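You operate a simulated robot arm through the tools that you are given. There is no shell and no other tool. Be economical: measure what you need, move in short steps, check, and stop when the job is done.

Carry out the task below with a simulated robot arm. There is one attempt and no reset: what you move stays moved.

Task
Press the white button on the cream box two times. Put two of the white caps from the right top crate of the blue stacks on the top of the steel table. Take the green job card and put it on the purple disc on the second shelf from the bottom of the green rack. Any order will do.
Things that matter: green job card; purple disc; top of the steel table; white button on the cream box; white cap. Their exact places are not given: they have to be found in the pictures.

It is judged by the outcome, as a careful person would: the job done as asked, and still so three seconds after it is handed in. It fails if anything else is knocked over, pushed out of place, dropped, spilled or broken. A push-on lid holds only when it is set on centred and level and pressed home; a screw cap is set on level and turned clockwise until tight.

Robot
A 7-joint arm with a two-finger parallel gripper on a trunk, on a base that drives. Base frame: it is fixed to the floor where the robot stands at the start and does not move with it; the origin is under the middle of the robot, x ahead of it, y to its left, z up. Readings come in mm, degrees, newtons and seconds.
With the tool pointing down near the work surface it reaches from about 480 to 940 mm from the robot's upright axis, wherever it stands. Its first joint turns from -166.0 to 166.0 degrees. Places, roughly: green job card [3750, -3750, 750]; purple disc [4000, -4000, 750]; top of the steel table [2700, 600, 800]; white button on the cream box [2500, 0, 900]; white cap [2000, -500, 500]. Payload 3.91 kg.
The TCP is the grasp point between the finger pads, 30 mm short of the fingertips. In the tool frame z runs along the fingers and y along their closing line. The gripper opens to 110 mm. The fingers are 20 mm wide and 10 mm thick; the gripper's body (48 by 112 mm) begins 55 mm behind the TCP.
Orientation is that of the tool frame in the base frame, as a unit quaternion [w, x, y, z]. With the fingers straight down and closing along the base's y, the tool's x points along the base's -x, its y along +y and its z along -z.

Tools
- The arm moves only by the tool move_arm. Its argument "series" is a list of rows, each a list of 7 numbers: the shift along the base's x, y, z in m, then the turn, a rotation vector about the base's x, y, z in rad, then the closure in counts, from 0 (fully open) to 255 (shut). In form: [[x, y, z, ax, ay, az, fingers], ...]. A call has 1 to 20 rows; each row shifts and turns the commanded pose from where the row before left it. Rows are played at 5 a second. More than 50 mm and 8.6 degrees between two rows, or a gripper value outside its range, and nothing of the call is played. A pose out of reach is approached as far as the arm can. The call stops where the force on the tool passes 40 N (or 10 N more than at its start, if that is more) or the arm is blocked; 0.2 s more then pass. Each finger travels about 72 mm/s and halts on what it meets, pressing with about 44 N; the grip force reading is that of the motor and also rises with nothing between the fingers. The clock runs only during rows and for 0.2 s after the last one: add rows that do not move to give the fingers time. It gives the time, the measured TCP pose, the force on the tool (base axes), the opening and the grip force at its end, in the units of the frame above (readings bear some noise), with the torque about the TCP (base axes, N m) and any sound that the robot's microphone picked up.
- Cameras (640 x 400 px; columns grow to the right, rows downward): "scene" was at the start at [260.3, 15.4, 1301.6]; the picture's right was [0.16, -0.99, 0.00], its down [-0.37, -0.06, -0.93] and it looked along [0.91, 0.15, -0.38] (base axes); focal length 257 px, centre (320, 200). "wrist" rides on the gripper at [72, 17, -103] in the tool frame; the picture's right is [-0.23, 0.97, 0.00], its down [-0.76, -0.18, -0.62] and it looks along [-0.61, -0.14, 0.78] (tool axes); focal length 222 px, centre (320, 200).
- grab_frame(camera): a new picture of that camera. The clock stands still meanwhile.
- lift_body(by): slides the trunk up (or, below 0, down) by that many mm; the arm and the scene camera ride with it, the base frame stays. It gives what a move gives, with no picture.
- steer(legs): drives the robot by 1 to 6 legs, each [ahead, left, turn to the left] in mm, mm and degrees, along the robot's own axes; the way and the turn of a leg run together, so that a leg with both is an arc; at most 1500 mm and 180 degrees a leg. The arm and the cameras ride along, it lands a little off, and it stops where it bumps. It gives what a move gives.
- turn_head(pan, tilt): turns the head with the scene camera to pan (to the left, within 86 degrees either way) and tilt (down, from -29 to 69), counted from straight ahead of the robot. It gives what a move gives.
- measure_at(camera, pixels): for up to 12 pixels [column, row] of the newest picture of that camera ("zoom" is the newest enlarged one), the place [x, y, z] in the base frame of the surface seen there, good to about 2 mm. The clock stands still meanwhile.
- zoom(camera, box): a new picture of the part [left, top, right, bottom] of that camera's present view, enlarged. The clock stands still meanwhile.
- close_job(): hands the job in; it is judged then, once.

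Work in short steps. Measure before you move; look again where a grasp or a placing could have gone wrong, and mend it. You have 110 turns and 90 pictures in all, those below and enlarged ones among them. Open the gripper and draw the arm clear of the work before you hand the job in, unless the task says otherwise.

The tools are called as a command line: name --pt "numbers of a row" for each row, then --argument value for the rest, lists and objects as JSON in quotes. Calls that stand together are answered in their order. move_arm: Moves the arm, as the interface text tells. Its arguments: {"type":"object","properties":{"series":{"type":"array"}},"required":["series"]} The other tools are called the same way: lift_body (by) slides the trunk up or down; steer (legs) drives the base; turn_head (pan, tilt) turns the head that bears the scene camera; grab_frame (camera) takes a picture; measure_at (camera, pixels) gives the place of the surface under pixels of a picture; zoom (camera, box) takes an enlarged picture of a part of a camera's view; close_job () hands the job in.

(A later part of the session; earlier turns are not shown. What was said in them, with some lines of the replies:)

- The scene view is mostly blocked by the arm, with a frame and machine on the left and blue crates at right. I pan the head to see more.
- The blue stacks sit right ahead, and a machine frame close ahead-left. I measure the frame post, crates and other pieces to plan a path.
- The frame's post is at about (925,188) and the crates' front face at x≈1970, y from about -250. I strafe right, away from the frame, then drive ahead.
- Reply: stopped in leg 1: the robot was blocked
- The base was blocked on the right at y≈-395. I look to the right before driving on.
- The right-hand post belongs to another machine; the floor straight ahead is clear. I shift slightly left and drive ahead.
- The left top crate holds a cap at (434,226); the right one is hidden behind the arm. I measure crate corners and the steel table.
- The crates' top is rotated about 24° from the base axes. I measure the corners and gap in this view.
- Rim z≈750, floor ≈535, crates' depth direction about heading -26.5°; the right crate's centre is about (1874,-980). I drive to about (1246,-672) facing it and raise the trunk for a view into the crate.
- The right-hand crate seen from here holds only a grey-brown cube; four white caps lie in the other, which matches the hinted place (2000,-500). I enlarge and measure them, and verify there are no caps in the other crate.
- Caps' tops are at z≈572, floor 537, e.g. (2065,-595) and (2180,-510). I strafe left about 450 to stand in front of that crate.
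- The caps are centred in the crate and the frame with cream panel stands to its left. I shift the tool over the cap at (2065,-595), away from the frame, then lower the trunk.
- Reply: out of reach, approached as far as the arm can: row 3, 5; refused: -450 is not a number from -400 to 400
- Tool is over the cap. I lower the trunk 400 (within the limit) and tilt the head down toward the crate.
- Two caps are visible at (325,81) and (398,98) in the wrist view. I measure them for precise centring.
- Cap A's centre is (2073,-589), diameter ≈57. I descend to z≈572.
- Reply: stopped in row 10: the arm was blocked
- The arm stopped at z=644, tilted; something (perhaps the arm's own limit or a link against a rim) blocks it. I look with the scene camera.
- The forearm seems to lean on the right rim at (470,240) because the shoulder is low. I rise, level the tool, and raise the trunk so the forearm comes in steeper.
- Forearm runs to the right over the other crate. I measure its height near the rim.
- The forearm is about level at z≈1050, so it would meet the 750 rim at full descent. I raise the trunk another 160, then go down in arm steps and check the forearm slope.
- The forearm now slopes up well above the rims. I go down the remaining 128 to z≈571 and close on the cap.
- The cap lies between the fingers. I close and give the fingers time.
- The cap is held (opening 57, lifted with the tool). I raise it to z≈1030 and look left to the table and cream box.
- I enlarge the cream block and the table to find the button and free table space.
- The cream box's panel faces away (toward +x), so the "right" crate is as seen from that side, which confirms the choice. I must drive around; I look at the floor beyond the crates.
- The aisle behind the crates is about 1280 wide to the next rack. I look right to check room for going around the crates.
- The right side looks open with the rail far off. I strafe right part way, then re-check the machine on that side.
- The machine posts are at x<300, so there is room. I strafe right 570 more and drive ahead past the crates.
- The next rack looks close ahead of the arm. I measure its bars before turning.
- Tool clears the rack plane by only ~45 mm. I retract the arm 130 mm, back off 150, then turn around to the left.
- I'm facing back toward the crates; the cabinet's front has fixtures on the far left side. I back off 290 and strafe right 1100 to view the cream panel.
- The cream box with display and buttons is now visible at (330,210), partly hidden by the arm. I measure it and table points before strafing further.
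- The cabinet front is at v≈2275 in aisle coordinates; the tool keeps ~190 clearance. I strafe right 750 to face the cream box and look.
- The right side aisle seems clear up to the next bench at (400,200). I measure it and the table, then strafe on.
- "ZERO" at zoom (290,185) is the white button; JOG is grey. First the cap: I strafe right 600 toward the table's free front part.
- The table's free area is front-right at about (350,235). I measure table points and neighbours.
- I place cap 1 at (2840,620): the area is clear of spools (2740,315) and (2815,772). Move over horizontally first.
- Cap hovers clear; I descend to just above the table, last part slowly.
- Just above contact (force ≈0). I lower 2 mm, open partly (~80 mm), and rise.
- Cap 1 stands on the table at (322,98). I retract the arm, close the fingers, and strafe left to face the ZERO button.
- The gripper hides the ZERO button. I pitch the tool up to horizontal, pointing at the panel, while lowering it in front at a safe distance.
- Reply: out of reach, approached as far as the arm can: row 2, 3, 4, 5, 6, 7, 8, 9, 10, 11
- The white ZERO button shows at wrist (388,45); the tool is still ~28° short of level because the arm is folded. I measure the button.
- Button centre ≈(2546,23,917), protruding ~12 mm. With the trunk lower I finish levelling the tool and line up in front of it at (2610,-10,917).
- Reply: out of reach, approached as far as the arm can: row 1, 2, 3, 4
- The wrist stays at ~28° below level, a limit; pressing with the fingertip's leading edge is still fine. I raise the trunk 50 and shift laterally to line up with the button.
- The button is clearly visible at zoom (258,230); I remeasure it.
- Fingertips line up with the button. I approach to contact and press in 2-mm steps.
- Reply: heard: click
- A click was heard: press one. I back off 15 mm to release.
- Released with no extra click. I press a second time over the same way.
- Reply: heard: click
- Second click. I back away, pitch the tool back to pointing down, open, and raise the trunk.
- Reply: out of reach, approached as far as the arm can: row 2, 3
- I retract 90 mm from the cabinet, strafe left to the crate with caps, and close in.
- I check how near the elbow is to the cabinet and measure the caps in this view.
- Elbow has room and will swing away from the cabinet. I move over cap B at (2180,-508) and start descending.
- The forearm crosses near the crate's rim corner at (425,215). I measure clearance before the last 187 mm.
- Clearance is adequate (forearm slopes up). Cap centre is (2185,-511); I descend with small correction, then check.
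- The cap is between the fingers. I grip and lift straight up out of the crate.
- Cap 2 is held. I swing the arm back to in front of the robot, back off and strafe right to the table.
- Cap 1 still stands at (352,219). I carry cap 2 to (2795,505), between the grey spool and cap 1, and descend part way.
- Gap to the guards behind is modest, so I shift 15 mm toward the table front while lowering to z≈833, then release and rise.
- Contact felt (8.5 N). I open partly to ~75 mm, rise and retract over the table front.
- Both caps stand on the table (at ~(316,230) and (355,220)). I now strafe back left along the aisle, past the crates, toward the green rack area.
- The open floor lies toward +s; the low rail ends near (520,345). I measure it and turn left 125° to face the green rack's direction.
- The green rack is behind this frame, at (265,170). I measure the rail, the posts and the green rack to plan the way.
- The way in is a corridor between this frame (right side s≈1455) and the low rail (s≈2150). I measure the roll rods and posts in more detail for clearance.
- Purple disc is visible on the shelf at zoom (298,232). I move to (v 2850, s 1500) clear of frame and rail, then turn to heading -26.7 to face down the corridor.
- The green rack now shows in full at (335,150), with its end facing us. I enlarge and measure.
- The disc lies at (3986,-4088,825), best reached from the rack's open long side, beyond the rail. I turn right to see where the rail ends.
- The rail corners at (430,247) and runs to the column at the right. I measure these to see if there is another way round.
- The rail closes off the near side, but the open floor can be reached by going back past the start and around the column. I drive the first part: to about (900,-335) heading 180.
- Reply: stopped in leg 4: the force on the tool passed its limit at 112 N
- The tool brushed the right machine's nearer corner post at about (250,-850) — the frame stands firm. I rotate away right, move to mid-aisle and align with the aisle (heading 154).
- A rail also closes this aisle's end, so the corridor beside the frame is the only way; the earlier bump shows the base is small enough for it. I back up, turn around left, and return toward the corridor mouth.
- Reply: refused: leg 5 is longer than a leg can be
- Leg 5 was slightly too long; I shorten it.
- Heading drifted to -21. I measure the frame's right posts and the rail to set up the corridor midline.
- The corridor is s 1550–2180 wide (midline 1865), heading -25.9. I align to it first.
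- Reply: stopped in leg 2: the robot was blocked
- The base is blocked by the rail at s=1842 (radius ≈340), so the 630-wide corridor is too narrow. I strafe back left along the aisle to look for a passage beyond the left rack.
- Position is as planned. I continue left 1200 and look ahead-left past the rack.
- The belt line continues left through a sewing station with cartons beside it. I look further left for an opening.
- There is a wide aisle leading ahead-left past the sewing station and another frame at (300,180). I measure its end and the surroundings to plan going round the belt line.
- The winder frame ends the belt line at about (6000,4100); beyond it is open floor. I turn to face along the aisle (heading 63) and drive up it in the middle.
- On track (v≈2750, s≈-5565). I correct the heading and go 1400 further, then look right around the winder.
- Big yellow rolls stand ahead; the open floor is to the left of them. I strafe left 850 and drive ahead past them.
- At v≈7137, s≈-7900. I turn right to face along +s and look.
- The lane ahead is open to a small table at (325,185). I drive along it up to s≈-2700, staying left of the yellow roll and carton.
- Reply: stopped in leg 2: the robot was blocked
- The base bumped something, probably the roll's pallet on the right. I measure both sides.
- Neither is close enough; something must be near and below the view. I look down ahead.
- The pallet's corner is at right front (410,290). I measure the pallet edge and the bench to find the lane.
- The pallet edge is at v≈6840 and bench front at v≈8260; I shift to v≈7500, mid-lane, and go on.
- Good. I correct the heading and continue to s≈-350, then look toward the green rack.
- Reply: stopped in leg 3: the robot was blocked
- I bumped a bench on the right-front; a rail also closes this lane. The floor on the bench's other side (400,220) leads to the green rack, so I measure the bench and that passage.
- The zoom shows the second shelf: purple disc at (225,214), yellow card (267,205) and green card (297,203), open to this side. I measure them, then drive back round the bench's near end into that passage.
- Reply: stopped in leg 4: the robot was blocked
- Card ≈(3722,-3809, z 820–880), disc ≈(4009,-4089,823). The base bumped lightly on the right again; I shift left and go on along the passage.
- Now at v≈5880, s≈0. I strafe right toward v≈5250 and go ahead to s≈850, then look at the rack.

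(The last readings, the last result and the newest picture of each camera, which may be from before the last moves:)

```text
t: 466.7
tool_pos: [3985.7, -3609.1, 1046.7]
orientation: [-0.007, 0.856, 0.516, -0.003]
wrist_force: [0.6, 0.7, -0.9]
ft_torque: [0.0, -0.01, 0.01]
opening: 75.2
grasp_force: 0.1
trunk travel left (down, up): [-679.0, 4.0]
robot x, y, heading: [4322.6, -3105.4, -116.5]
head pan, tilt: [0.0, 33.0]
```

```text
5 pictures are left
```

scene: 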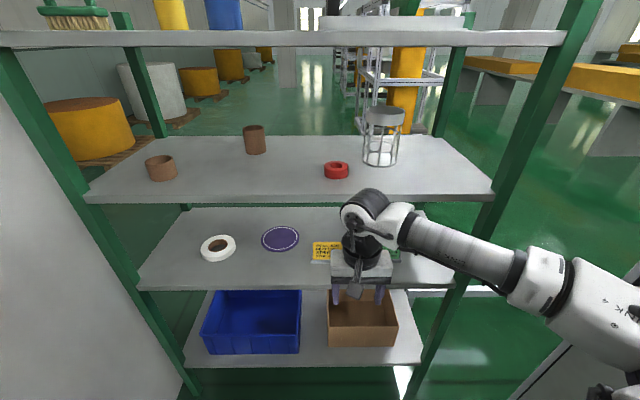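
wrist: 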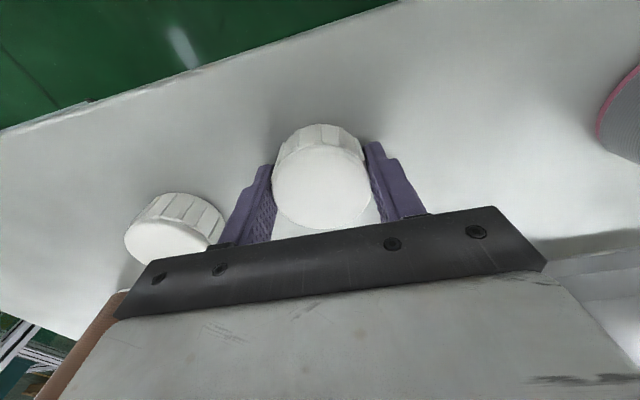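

The shelf is right in front: disc at (281,239), yellow card (325,250), green card just behind the gripper (393,252). I measure the cards' extents from this picture.

measure_at --camera "scene" --pixels '[[314, 250], [314, 258], [327, 243], [327, 260], [327, 250], [338, 247], [390, 250], [398, 252], [396, 260], [402, 258], [281, 239], [299, 239]]'

zoom --camera "scene" --box '[240, 210, 440, 310]'

```text
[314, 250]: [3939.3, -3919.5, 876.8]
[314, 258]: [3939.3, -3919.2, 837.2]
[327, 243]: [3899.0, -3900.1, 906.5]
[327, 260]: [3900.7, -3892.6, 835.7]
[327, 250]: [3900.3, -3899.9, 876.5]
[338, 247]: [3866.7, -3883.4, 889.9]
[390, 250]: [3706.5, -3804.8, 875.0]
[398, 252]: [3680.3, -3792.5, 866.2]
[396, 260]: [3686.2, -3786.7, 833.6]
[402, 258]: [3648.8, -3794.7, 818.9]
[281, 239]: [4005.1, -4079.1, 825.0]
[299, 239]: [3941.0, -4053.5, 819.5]
```

```text
3.20 times, centred on (340, 260) of scene
```

zoom: 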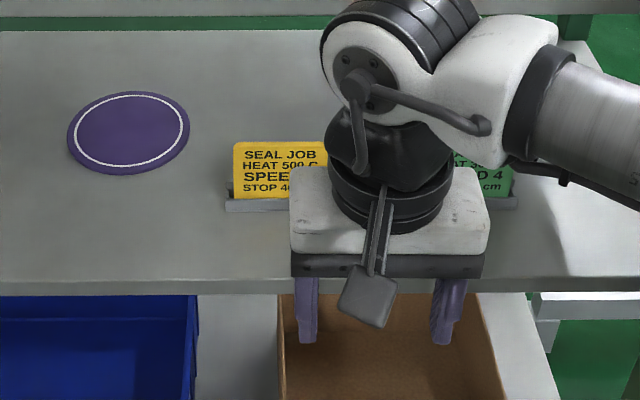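

The cards stand in slotted holders, ~105 wide and thin, so I must grip by thickness: fingers closing along the rack's depth, tool leaning sideways under the shelf above. I yaw the tool 90° and tilt it 55° toward the card in free space in front of the rack.

move_arm --pt "-0.0125 0.0063 -0.0078 0 0 0.1428 116" --pt "-0.0125 0.0063 -0.0078 0 0 0.1428 116" --pt "-0.0125 0.0063 -0.0078 0 0 0.1428 116" --pt "-0.0125 0.0063 -0.0078 0 0 0.1428 116" --pt "-0.0125 0.0063 -0.0078 0 0 0.1428 116" --pt "-0.0125 0.0063 -0.0078 0 0 0.1428 116" --pt "-0.0125 0.0063 -0.0078 0 0 0.1428 116" --pt "-0.0125 0.0063 -0.0078 0 0 0.1428 116" --pt "-0.0125 0.0063 -0.0078 0 0 0.1428 116" --pt "-0.0125 0.0063 -0.0078 0 0 0.1428 116" --pt "-0.0125 0.0063 -0.0078 0 0 0.1428 116" --pt "0 0 0 -0.0617 -0.1223 0 116" --pt "0 0 0 -0.0617 -0.1223 0 116" --pt "0 0 0 -0.0617 -0.1223 0 116" --pt "0 0 0 -0.0617 -0.1223 0 116" --pt "0 0 0 -0.0617 -0.1223 0 116" --pt "0 0 0 -0.0617 -0.1223 0 116" --pt "0 0 0 -0.0617 -0.1223 0 116" --pt "0 0 0 0 0 0 116"

```text
t: 470.7
tool_pos: [3984.7, -3625.1, 1003.9]
orientation: [0.221, 0.625, 0.746, 0.058]
wrist_force: [-0.5, 0.1, 1.0]
ft_torque: [0.04, 0.01, -0.02]
opening: 60.0
grasp_force: 0.2
out of reach, approached as far as the arm can: row 5, 6, 7, 8, 9, 10, 11, 12, 13, 14, 15, 16, 17, 18
trunk travel left (down, up): [-679.0, 4.0]
robot x, y, heading: [4323.4, -3103.6, -116.5]
head pan, tilt: [0.0, 33.0]
```

The wrist hit a joint limit turning that way (only ~37°). I undo it and yaw the other way by 90°, then tilt and shift toward v≈5030.

move_arm --pt "0 0 0 0.052 0.1032 0 116" --pt "0 0 0 0.052 0.1032 0 116" --pt "0 0 0 0.052 0.1032 0 116" --pt "0 0 0 0.052 0.1032 0 116" --pt "0 0 0 0 0 -0.1474 116" --pt "0 0 0 0 0 -0.1474 116" --pt "0 0 0 0 0 -0.1474 116" --pt "0 0 0 0 0 -0.1474 116" --pt "0 0 0 0 0 -0.1474 116" --pt "0 0 0 0 0 -0.1474 116" --pt "0 0 0 0 0 -0.1474 116" --pt "0 0 0 0 0 -0.1474 116" --pt "0 0 0 0 0 -0.1474 116" --pt "0 0 0 0 0 -0.1474 116" --pt "0 0 0 0 0 -0.1474 116" --pt "0 0 0 0 0 -0.1474 116" --pt "0 0 0 0 0 -0.1474 116" --pt "0 0 0 0 0 -0.1474 116" --pt "0 0 0 0 0 -0.1474 116"

move_arm --pt "-0.0204 0.0103 -0.006 -0.0617 -0.1223 0 116" --pt "-0.0204 0.0103 -0.006 -0.0617 -0.1223 0 116" --pt "-0.0204 0.0103 -0.006 -0.0617 -0.1223 0 116" --pt "-0.0204 0.0103 -0.006 -0.0617 -0.1223 0 116" --pt "-0.0204 0.0103 -0.006 -0.0617 -0.1223 0 116" --pt "-0.0204 0.0103 -0.006 -0.0617 -0.1223 0 116" --pt "-0.0204 0.0103 -0.006 -0.0617 -0.1223 0 116" --pt "0 0 0 0 0 0 116"

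```text
t: 474.7
tool_pos: [3985.8, -3624.1, 1003.9]
orientation: [0.003, 0.973, -0.23, 0.004]
wrist_force: [0.1, 0.7, 0.5]
ft_torque: [-0.01, 0.01, 0.03]
opening: 60.0
grasp_force: 0.0
trunk travel left (down, up): [-679.0, 4.0]
robot x, y, heading: [4321.5, -3107.4, -116.4]
head pan, tilt: [0.0, 33.0]
```

```text
t: 476.5
tool_pos: [3842.1, -3551.7, 960.8]
orientation: [0.111, 0.861, -0.204, 0.453]
wrist_force: [0.0, 0.0, -0.2]
ft_torque: [0.01, -0.01, 0.03]
opening: 59.7
grasp_force: 0.1
trunk travel left (down, up): [-679.0, 4.0]
robot x, y, heading: [4324.4, -3109.6, -116.5]
head pan, tilt: [0.0, 33.0]
```

The orientation is now exactly as wanted (closing along the depth, leaning to +v). I drive 130 mm closer and lower to z≈945, still outside the shelf.

steer --legs '[[125, 0, 0]]'

move_arm --pt "0 0 -0.008 0 0 0 116" --pt "0 0 -0.007 0 0 0 116" --pt "0 0 0 0 0 0 116"

zoom --camera "scene" --box '[280, 190, 480, 315]'

```text
t: 477.8
tool_pos: [3786.4, -3663.7, 959.3]
orientation: [0.11, 0.861, -0.205, 0.453]
wrist_force: [0.2, 0.4, -0.4]
ft_torque: [-0.01, -0.01, 0.02]
opening: 60.2
grasp_force: 0.0
trunk travel left (down, up): [-679.0, 4.0]
robot x, y, heading: [4272.6, -3222.1, -116.3]
head pan, tilt: [0.0, 33.0]
```

```text
t: 478.6
tool_pos: [3786.1, -3663.2, 946.4]
orientation: [0.109, 0.861, -0.203, 0.453]
wrist_force: [0.5, -0.1, 0.2]
ft_torque: [-0.01, -0.02, 0.0]
opening: 59.8
grasp_force: 0.0
trunk travel left (down, up): [-679.0, 4.0]
robot x, y, heading: [4267.3, -3216.1, -116.5]
head pan, tilt: [0.0, 33.0]
```

```text
3.20 times, centred on (380, 252) of scene
```

zoom: 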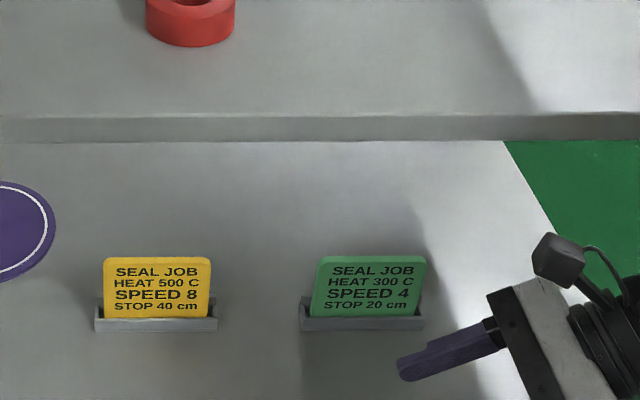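

Now the green card is fully visible beside the fingers. I measure its corners, holder and the upper shelf's lower edge.

measure_at --camera "zoom" --pixels '[[318, 262], [424, 264], [370, 257], [370, 262], [316, 314], [420, 314], [360, 325], [302, 322], [422, 322], [370, 138], [400, 120], [0, 210]]'

```text
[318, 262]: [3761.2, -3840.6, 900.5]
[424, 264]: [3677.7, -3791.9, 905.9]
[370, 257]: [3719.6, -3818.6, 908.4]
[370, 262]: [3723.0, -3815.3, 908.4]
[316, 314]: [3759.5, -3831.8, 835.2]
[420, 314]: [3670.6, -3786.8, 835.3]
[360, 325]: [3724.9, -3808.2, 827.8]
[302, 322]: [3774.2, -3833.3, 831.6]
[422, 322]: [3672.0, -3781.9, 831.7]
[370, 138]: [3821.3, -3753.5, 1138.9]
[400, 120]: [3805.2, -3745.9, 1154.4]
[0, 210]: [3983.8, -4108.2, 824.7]
```

Card top is at z 908, plane s≈1733, centre v≈5037; the shelf above has its underside at 1138. I move in over the card, then lower to straddle it.

move_arm --pt "-0.0187 -0.037 0 0 0 0 116" --pt "-0.0187 -0.037 0 0 0 0 116" --pt "-0.0187 -0.037 0 0 0 0 116" --pt "-0.0187 -0.0372 0 0 0 0 116" --pt "0 0 0 0 0 0 116"

move_arm --pt "0 0 -0.02 0 0 0 116" --pt "0 0 -0.02 0 0 0 116" --pt "0 0 -0.012 0 0 0 116" --pt "0 0 0 0 0 0 116"

```text
t: 479.8
tool_pos: [3711.6, -3812.8, 948.4]
orientation: [0.111, 0.861, -0.204, 0.453]
wrist_force: [-0.2, 0.4, -0.5]
ft_torque: [-0.02, 0.02, -0.01]
opening: 59.9
grasp_force: 0.0
trunk travel left (down, up): [-679.0, 4.0]
robot x, y, heading: [4270.9, -3220.2, -116.3]
head pan, tilt: [0.0, 33.0]
```

```text
t: 480.8
tool_pos: [3711.6, -3811.5, 894.0]
orientation: [0.111, 0.861, -0.205, 0.452]
wrist_force: [-0.1, -0.1, 0.1]
ft_torque: [0.03, 0.03, -0.01]
opening: 60.0
grasp_force: 0.0
trunk travel left (down, up): [-679.0, 4.0]
robot x, y, heading: [4270.2, -3216.8, -116.5]
head pan, tilt: [0.0, 33.0]
```

Straddling with no contact. I close the fingers, then lift straight up 55 mm out of the holder.

move_arm --pt "0 0 0 0 0 0 200" --pt "0 0 0 0 0 0 250" --pt "0 0 0 0 0 0 250" --pt "0 0 0 0 0 0 250" --pt "0 0 0 0 0 0 250" --pt "0 0 0.01 0 0 0 250" --pt "0 0 0.015 0 0 0 250" --pt "0 0 0.015 0 0 0 250" --pt "0 0 0.015 0 0 0 250" --pt "0 0 0 0 0 0 250"

zoom --camera "scene" --box '[280, 190, 480, 315]'

```text
t: 483.0
tool_pos: [3712.0, -3811.4, 948.9]
orientation: [0.111, 0.861, -0.205, 0.452]
wrist_force: [-0.9, 0.4, 0.0]
ft_torque: [0.0, 0.01, 0.0]
opening: 7.1
grasp_force: 43.8
trunk travel left (down, up): [-679.0, 4.0]
robot x, y, heading: [4268.0, -3219.6, -116.4]
head pan, tilt: [0.0, 33.0]
```

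```text
3.20 times, centred on (380, 252) of scene
```

zoom: 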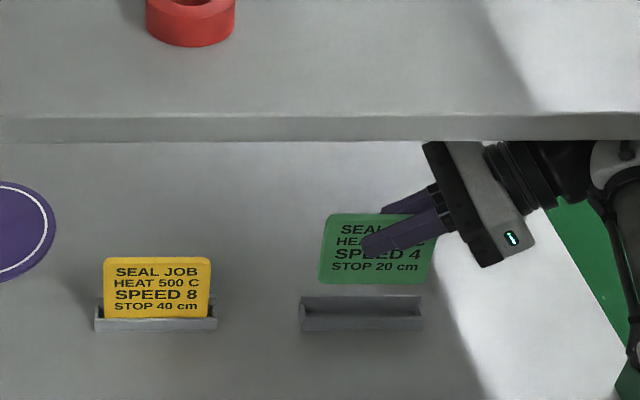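

The card is held (7 mm thick) and the holder stayed put. I withdraw it from the rack, bring the tool upright, and then pitch it forward so the card lies flat-ish.

move_arm --pt "0.0218 0.0432 0 0 0 0 250" --pt "0.0218 0.0432 0 0 0 0 250" --pt "0.0218 0.0432 0 0 0 0 250" --pt "0.0218 0.0432 0 0 0 0 250" --pt "0.0218 0.0432 0 0 0 0 250" --pt "0.0218 0.0432 0 0 0 0 250" --pt "0 0 0 0.0617 0.1223 0 250" --pt "0 0 0 0.0617 0.1223 0 250" --pt "0 0 0 0.0617 0.1223 0 250" --pt "0 0 0 0.0617 0.1223 0 250" --pt "0 0 0 0.0617 0.1223 0 250" --pt "0 0 0 0.0617 0.1223 0 250" --pt "0 0 0 0.0617 0.1223 0 250" --pt "0 0 0 0 0 0 250"

move_arm --pt "0 0 0 -0.1299 0.0654 0 250" --pt "0 0 0 -0.1299 0.0654 0 250" --pt "0 0 0 -0.1299 0.0654 0 250" --pt "0 0 0 -0.1299 0.0654 0 250" --pt "0 0 0 -0.1299 0.0654 0 250" --pt "0 0 0 -0.1299 0.0654 0 250" --pt "0 0 0 -0.1299 0.0654 0 250" --pt "0 0 0 0 0 0 250"

```text
t: 486.0
tool_pos: [3842.7, -3551.7, 948.0]
orientation: [0.003, 0.973, -0.23, 0.004]
wrist_force: [0.3, 0.1, 0.6]
ft_torque: [0.0, -0.03, -0.02]
opening: 6.9
grasp_force: 43.9
trunk travel left (down, up): [-679.0, 4.0]
robot x, y, heading: [4271.6, -3219.2, -116.2]
head pan, tilt: [0.0, 33.0]
```

```text
t: 486.9
tool_pos: [3874.2, -3615.8, 948.5]
orientation: [0.236, 0.964, -0.123, -0.026]
wrist_force: [0.4, 0.6, -0.1]
ft_torque: [-0.02, 0.01, 0.01]
opening: 6.9
grasp_force: 44.1
trunk travel left (down, up): [-679.0, 4.0]
robot x, y, heading: [4265.6, -3224.8, -116.3]
head pan, tilt: [0.0, 33.0]
stopped in row 4: the arm was blocked; the commanded pose is now the measured one
```

The arm got blocked while folded close to the robot. I back the robot 260 mm to give it room, then straighten the yaw and pitch forward while reaching out.

steer --legs '[[-260, 0, 0]]'

move_arm --pt "-0.0158 -0.0313 0 0 0 0 250" --pt "-0.0158 -0.0313 0 0 0 0 250" --pt "-0.0158 -0.0313 0 0 0 0 250" --pt "-0.0158 -0.0313 0 0 0 -0.1075 250" --pt "-0.0158 -0.0313 0 0 0 -0.1075 250" --pt "-0.009 -0.018 0 -0.1299 0.0654 0 250" --pt "-0.009 -0.018 0 -0.1299 0.0654 0 250" --pt "-0.009 -0.018 0 -0.1299 0.0654 0 250" --pt "-0.009 -0.018 0 -0.1299 0.0654 0 250" --pt "0 0 0 -0.1299 0.0654 0 250" --pt "0 0 0 -0.1299 0.0654 0 250" --pt "0 0 0 0 0 0 250"

```text
t: 488.8
tool_pos: [3991.3, -3388.8, 949.8]
orientation: [0.237, 0.964, -0.12, -0.025]
wrist_force: [0.3, -0.1, -0.3]
ft_torque: [0.02, 0.02, 0.01]
opening: 7.1
grasp_force: 44.0
trunk travel left (down, up): [-679.0, 4.0]
robot x, y, heading: [4383.3, -2990.9, -116.0]
head pan, tilt: [0.0, 33.0]
```

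```text
t: 491.4
tool_pos: [3875.8, -3616.1, 949.5]
orientation: [0.611, 0.759, -0.177, -0.142]
wrist_force: [0.1, 0.5, 0.3]
ft_torque: [-0.01, -0.01, -0.03]
opening: 6.8
grasp_force: 44.2
trunk travel left (down, up): [-679.0, 4.0]
robot x, y, heading: [4383.3, -2990.2, -116.0]
head pan, tilt: [0.0, 33.0]
```

The tool is now pointing into the rack with the card nearly flat (12° nose-down). I ease the pitch to ~20°, shift sideways in line with the disc and lower to z≈900, then drive 300 ahead so the card enters above the disc.

move_arm --pt "0.0381 -0.0192 0 0.1184 -0.0597 0 250" --pt "0.0381 -0.0192 -0.007 0 0 0 250" --pt "0.0381 -0.0192 -0.007 0 0 0 250" --pt "0.0381 -0.0192 -0.007 0 0 0 250" --pt "0.0381 -0.0192 -0.007 0 0 0 250" --pt "0.0381 -0.0192 -0.007 0 0 0 250" --pt "0.0381 -0.0192 -0.007 0 0 0 250" --pt "0.0381 -0.0192 -0.007 0 0 0 250" --pt "0 0 0 0 0 0 250"

steer --legs '[[280, 0, 0]]'

```text
t: 493.4
tool_pos: [3942.5, -3650.7, 944.2]
orientation: [0.558, 0.798, -0.186, -0.128]
wrist_force: [-0.4, 0.4, 0.3]
ft_torque: [0.01, -0.02, -0.04]
opening: 6.8
grasp_force: 44.4
out of reach, approached as far as the arm can: row 2, 3, 4, 5, 6, 7, 8
trunk travel left (down, up): [-679.0, 4.0]
robot x, y, heading: [4380.4, -2988.8, -116.0]
head pan, tilt: [0.0, 33.0]
```

```text
t: 495.3
tool_pos: [3822.4, -3907.0, 943.4]
orientation: [0.558, 0.799, -0.185, -0.127]
wrist_force: [0.2, 0.2, -1.1]
ft_torque: [0.02, -0.01, 0.01]
opening: 6.7
grasp_force: 44.0
trunk travel left (down, up): [-679.0, 4.0]
robot x, y, heading: [4258.5, -3243.4, -115.5]
head pan, tilt: [0.0, 33.0]
```

The sideways arm shift was limited, so the tool ended over the yellow card's side (still above it, no contact). I back straight out, strafe the robot left 270 and re-enter in line with the disc.

steer --legs '[[-290, 0, 0], [0, 272, -1.0], [335, 0, 0]]'

measure_at --camera "scene" --pixels '[[30, 300], [100, 350], [218, 247], [230, 245], [281, 239], [264, 239], [281, 230], [281, 249]]'

```text
t: 501.4
tool_pos: [4024.4, -4060.8, 943.0]
orientation: [0.558, 0.797, -0.191, -0.132]
wrist_force: [-0.5, 0.0, 0.1]
ft_torque: [0.02, 0.0, 0.0]
opening: 6.7
grasp_force: 43.9
trunk travel left (down, up): [-679.0, 4.0]
robot x, y, heading: [4468.1, -3404.9, -116.4]
head pan, tilt: [0.0, 33.0]
```

```text
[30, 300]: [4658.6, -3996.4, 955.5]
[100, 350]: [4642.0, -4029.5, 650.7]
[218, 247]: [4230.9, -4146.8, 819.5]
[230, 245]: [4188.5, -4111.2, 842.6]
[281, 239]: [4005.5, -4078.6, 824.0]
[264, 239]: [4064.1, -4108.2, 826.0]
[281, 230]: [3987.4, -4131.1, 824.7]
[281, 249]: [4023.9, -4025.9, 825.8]
```

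The tool is in line: card centre ≈(v5404, s1835) against the disc's (5412,1840). I trim by a few mm, lower with the trunk by 80, and check with a picture.

move_arm --pt "0.005 -0.008 0 0 0 0 250" --pt "0 0 0 0 0 0 250"

lift_body --by -80

zoom --camera "scene" --box '[200, 160, 460, 322]'

```text
t: 502.0
tool_pos: [4025.2, -4070.4, 957.4]
orientation: [0.568, 0.79, -0.187, -0.133]
wrist_force: [-0.2, 0.2, -0.7]
ft_torque: [-0.01, 0.0, -0.03]
opening: 6.9
grasp_force: 43.8
out of reach, approached as far as the arm can: row 1
trunk travel left (down, up): [-679.0, 4.0]
robot x, y, heading: [4469.0, -3406.7, -116.4]
head pan, tilt: [0.0, 33.0]
```

```text
t: 503.2
tool_pos: [4026.0, -4070.8, 878.3]
orientation: [0.568, 0.79, -0.187, -0.134]
wrist_force: [-0.5, -0.1, 0.4]
ft_torque: [0.01, 0.03, 0.01]
opening: 7.0
grasp_force: 43.8
trunk travel left (down, up): [-599.0, 84.0]
robot x, y, heading: [4471.2, -3403.9, -116.3]
head pan, tilt: [0.0, 33.0]
```

```text
2.46 times, centred on (330, 241) of scene
```

zoom: 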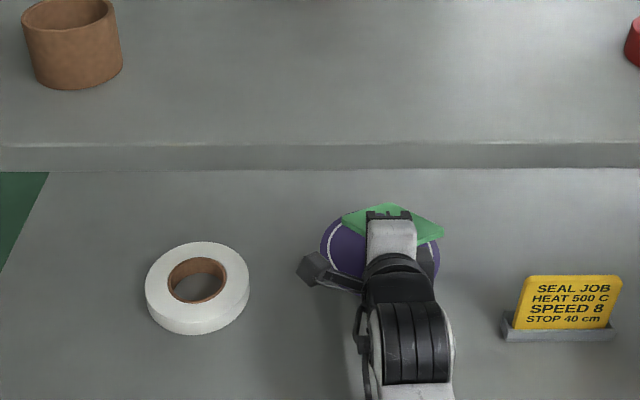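

The card sits above the disc, centred. I lower 16 more and open slightly so the card settles onto the disc.

lift_body --by -16

move_arm --pt "0 0 0 0 0 0 230" --pt "0 0 0 0 0 0 209" --pt "0 0 0 0 0 0 209" --pt "0 0 0 0 0 0 209" --pt "0 0 0 0 0 0 209"

```text
t: 503.8
tool_pos: [4024.3, -4070.6, 861.9]
orientation: [0.568, 0.79, -0.187, -0.134]
wrist_force: [0.2, 0.3, -0.5]
ft_torque: [0.03, -0.03, -0.04]
opening: 6.7
grasp_force: 43.6
trunk travel left (down, up): [-583.0, 100.0]
robot x, y, heading: [4469.8, -3402.8, -116.9]
head pan, tilt: [0.0, 33.0]
```

```text
t: 505.0
tool_pos: [4024.8, -4071.5, 861.0]
orientation: [0.568, 0.79, -0.188, -0.134]
wrist_force: [0.3, -0.3, -0.1]
ft_torque: [0.01, 0.0, 0.02]
opening: 19.8
grasp_force: 0.0
trunk travel left (down, up): [-583.0, 100.0]
robot x, y, heading: [4467.3, -3403.6, -116.8]
head pan, tilt: [0.0, 33.0]
```

Fingers are open with no load. I drive straight back to pull the fingers out and take the last picture to check.

steer --legs '[[-330, 0, 0]]'

zoom --camera "scene" --box '[200, 140, 460, 302]'

```text
t: 507.2
tool_pos: [4171.1, -3776.9, 862.1]
orientation: [0.568, 0.79, -0.188, -0.134]
wrist_force: [0.0, 0.1, 0.2]
ft_torque: [0.0, -0.01, 0.0]
opening: 19.8
grasp_force: 0.0
trunk travel left (down, up): [-583.0, 100.0]
robot x, y, heading: [4619.9, -3109.8, -117.0]
head pan, tilt: [0.0, 33.0]
```

```text
2.46 times, centred on (330, 221) of scene
```

zoom: 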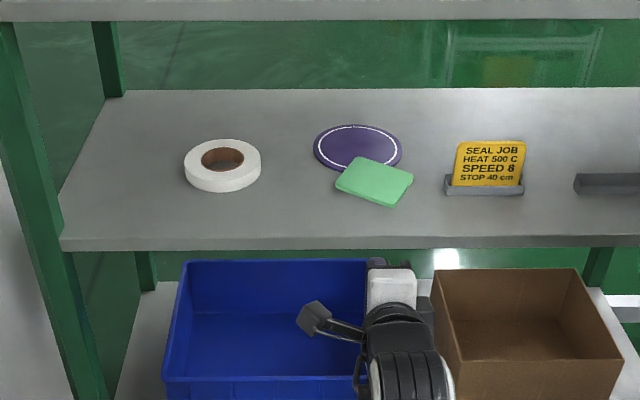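

The card was dragged back and lies partly off the disc at zoom (374,182). I measure its corners and, meanwhile, close the fingers and steepen the tool so the tips can push the card's near edge.

measure_at --camera "zoom" --pixels '[[339, 184], [362, 160], [410, 178], [391, 204], [374, 182], [365, 195], [357, 130], [318, 148], [398, 150], [340, 130], [380, 194], [350, 189]]'

move_arm --pt "0 0 0 0.1223 -0.0617 0 250" --pt "0 0 0 0.1223 -0.0617 0 255" --pt "0 0 0 0.1223 -0.0617 0 255" --pt "0 0 0 0 0 0 255"

```text
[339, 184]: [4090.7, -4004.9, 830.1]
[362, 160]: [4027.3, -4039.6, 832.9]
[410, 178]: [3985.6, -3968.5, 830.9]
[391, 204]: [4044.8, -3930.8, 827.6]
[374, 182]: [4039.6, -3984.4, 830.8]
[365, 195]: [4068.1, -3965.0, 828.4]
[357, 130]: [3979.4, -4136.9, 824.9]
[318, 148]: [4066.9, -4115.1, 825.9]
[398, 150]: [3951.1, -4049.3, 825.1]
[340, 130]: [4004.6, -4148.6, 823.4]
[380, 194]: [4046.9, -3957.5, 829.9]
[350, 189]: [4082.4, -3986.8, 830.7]
```

```text
t: 508.2
tool_pos: [4172.3, -3777.8, 860.7]
orientation: [0.393, 0.89, -0.212, -0.092]
wrist_force: [0.1, 0.8, 0.6]
ft_torque: [-0.01, 0.01, 0.0]
opening: 0.0
grasp_force: 37.6
trunk travel left (down, up): [-583.0, 100.0]
robot x, y, heading: [4614.9, -3112.0, -117.0]
head pan, tilt: [0.0, 33.0]
5 turns are left
```

The card's centre is at (v5399, s1743), about 95 mm short of the disc's centre. I set the closed tips' lower edge ~4 mm above the shelf, aligned with the card's centre, and drive ahead slowly to push its near edge.

lift_body --by -9

steer --legs '[[0, -14, 0], [150, 0, 0], [96, 0, 0]]'

```text
t: 508.8
tool_pos: [4170.6, -3778.6, 852.0]
orientation: [0.395, 0.889, -0.213, -0.092]
wrist_force: [0.3, 0.5, 0.1]
ft_torque: [0.0, -0.01, 0.03]
opening: 0.0
grasp_force: 37.7
trunk travel left (down, up): [-574.0, 109.0]
robot x, y, heading: [4617.2, -3112.8, -116.7]
head pan, tilt: [0.0, 33.0]
```

```text
t: 511.3
tool_pos: [4051.0, -3991.2, 851.3]
orientation: [0.393, 0.89, -0.212, -0.092]
wrist_force: [-0.9, -0.2, 0.0]
ft_torque: [0.0, -0.03, -0.01]
opening: 0.1
grasp_force: 38.2
trunk travel left (down, up): [-574.0, 109.0]
robot x, y, heading: [4492.9, -3322.8, -116.6]
head pan, tilt: [0.0, 33.0]
4 turns are left
```

The push ran as planned (tip contact now at s≈1760, at the disc's rim). I raise 4 mm to ride above the disc, push 32 mm further, back off, lift clear and withdraw.

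lift_body --by 4

steer --legs '[[33, 0, 0], [-20, 0, 0]]'

lift_body --by 50

steer --legs '[[-380, 0, 0]]'

grab_frame --camera "scene"

```text
t: 511.8
tool_pos: [4047.9, -3991.3, 855.6]
orientation: [0.395, 0.889, -0.212, -0.092]
wrist_force: [0.7, 0.2, -0.2]
ft_torque: [-0.01, 0.0, 0.05]
opening: 0.0
grasp_force: 38.0
trunk travel left (down, up): [-578.0, 105.0]
robot x, y, heading: [4493.1, -3325.8, -116.5]
head pan, tilt: [0.0, 33.0]
```

```text
t: 513.0
tool_pos: [4043.5, -4002.1, 857.3]
orientation: [0.394, 0.889, -0.212, -0.092]
wrist_force: [0.2, -0.5, 0.2]
ft_torque: [0.02, -0.02, 0.0]
opening: 0.0
grasp_force: 37.5
trunk travel left (down, up): [-578.0, 105.0]
robot x, y, heading: [4486.1, -3334.4, -116.8]
head pan, tilt: [0.0, 33.0]
```

```text
t: 514.0
tool_pos: [4043.1, -4003.1, 904.9]
orientation: [0.394, 0.89, -0.212, -0.092]
wrist_force: [0.6, 0.0, 0.3]
ft_torque: [0.01, -0.02, -0.01]
opening: 0.1
grasp_force: 37.7
trunk travel left (down, up): [-628.0, 55.0]
robot x, y, heading: [4487.9, -3338.2, -116.7]
head pan, tilt: [0.0, 33.0]
```

```text
t: 516.4
tool_pos: [4211.8, -3658.7, 906.4]
orientation: [0.394, 0.889, -0.214, -0.094]
wrist_force: [-0.4, 0.4, 0.6]
ft_torque: [-0.01, -0.02, 0.02]
opening: 0.0
grasp_force: 37.1
trunk travel left (down, up): [-628.0, 55.0]
robot x, y, heading: [4661.9, -2994.8, -117.2]
head pan, tilt: [0.0, 33.0]
```

```text
refused: no pictures are left
3 turns are left
```

Readings show the push completed its travel and the tool is clear of the rack. I open the gripper away from the work.

move_arm --pt "0 0 0 0 0 0 150" --pt "0 0 0 0 0 0 0" --pt "0 0 0 0 0 0 0" --pt "0 0 0 0 0 0 0" --pt "0 0 0 0 0 0 0"

```text
t: 517.6
tool_pos: [4211.9, -3658.0, 905.9]
orientation: [0.394, 0.889, -0.215, -0.093]
wrist_force: [-1.2, 0.6, 0.4]
ft_torque: [0.02, -0.01, 0.01]
opening: 109.9
grasp_force: 0.0
trunk travel left (down, up): [-628.0, 55.0]
robot x, y, heading: [4662.3, -2992.4, -117.1]
head pan, tilt: [0.0, 33.0]
2 turns are left
```

The gripper is open and the arm is clear, so I hand the job in.

close_job

```text
The job is handed in.
```

I handed the job in with the button and caps done, but I couldn't confirm that the green card ended up properly on the purple disc.

- **Button:** I pressed the white ZERO button on the cream box twice and heard a click each time.
- **Caps:** Two white caps are standing on top of the steel table. From the robot's start side they were in the left top crate. The other top crate held only a grey cube, so I took "right" as seen from the front of the cream box.
- **Green card:** I took it out of its holder and laid it on the disc, but pulling the fingers out dragged it mostly off. I then pushed it back about 90 mm, which by the readings should centre it on the disc. I had no pictures left to check where it ended up.
- **Bumps:** The base bumped a low rail, a pallet, a bench and two things I couldn't identify. The tool also hit a machine frame at 112 N. I saw nothing knocked over, but I didn't check whether anything had shifted.
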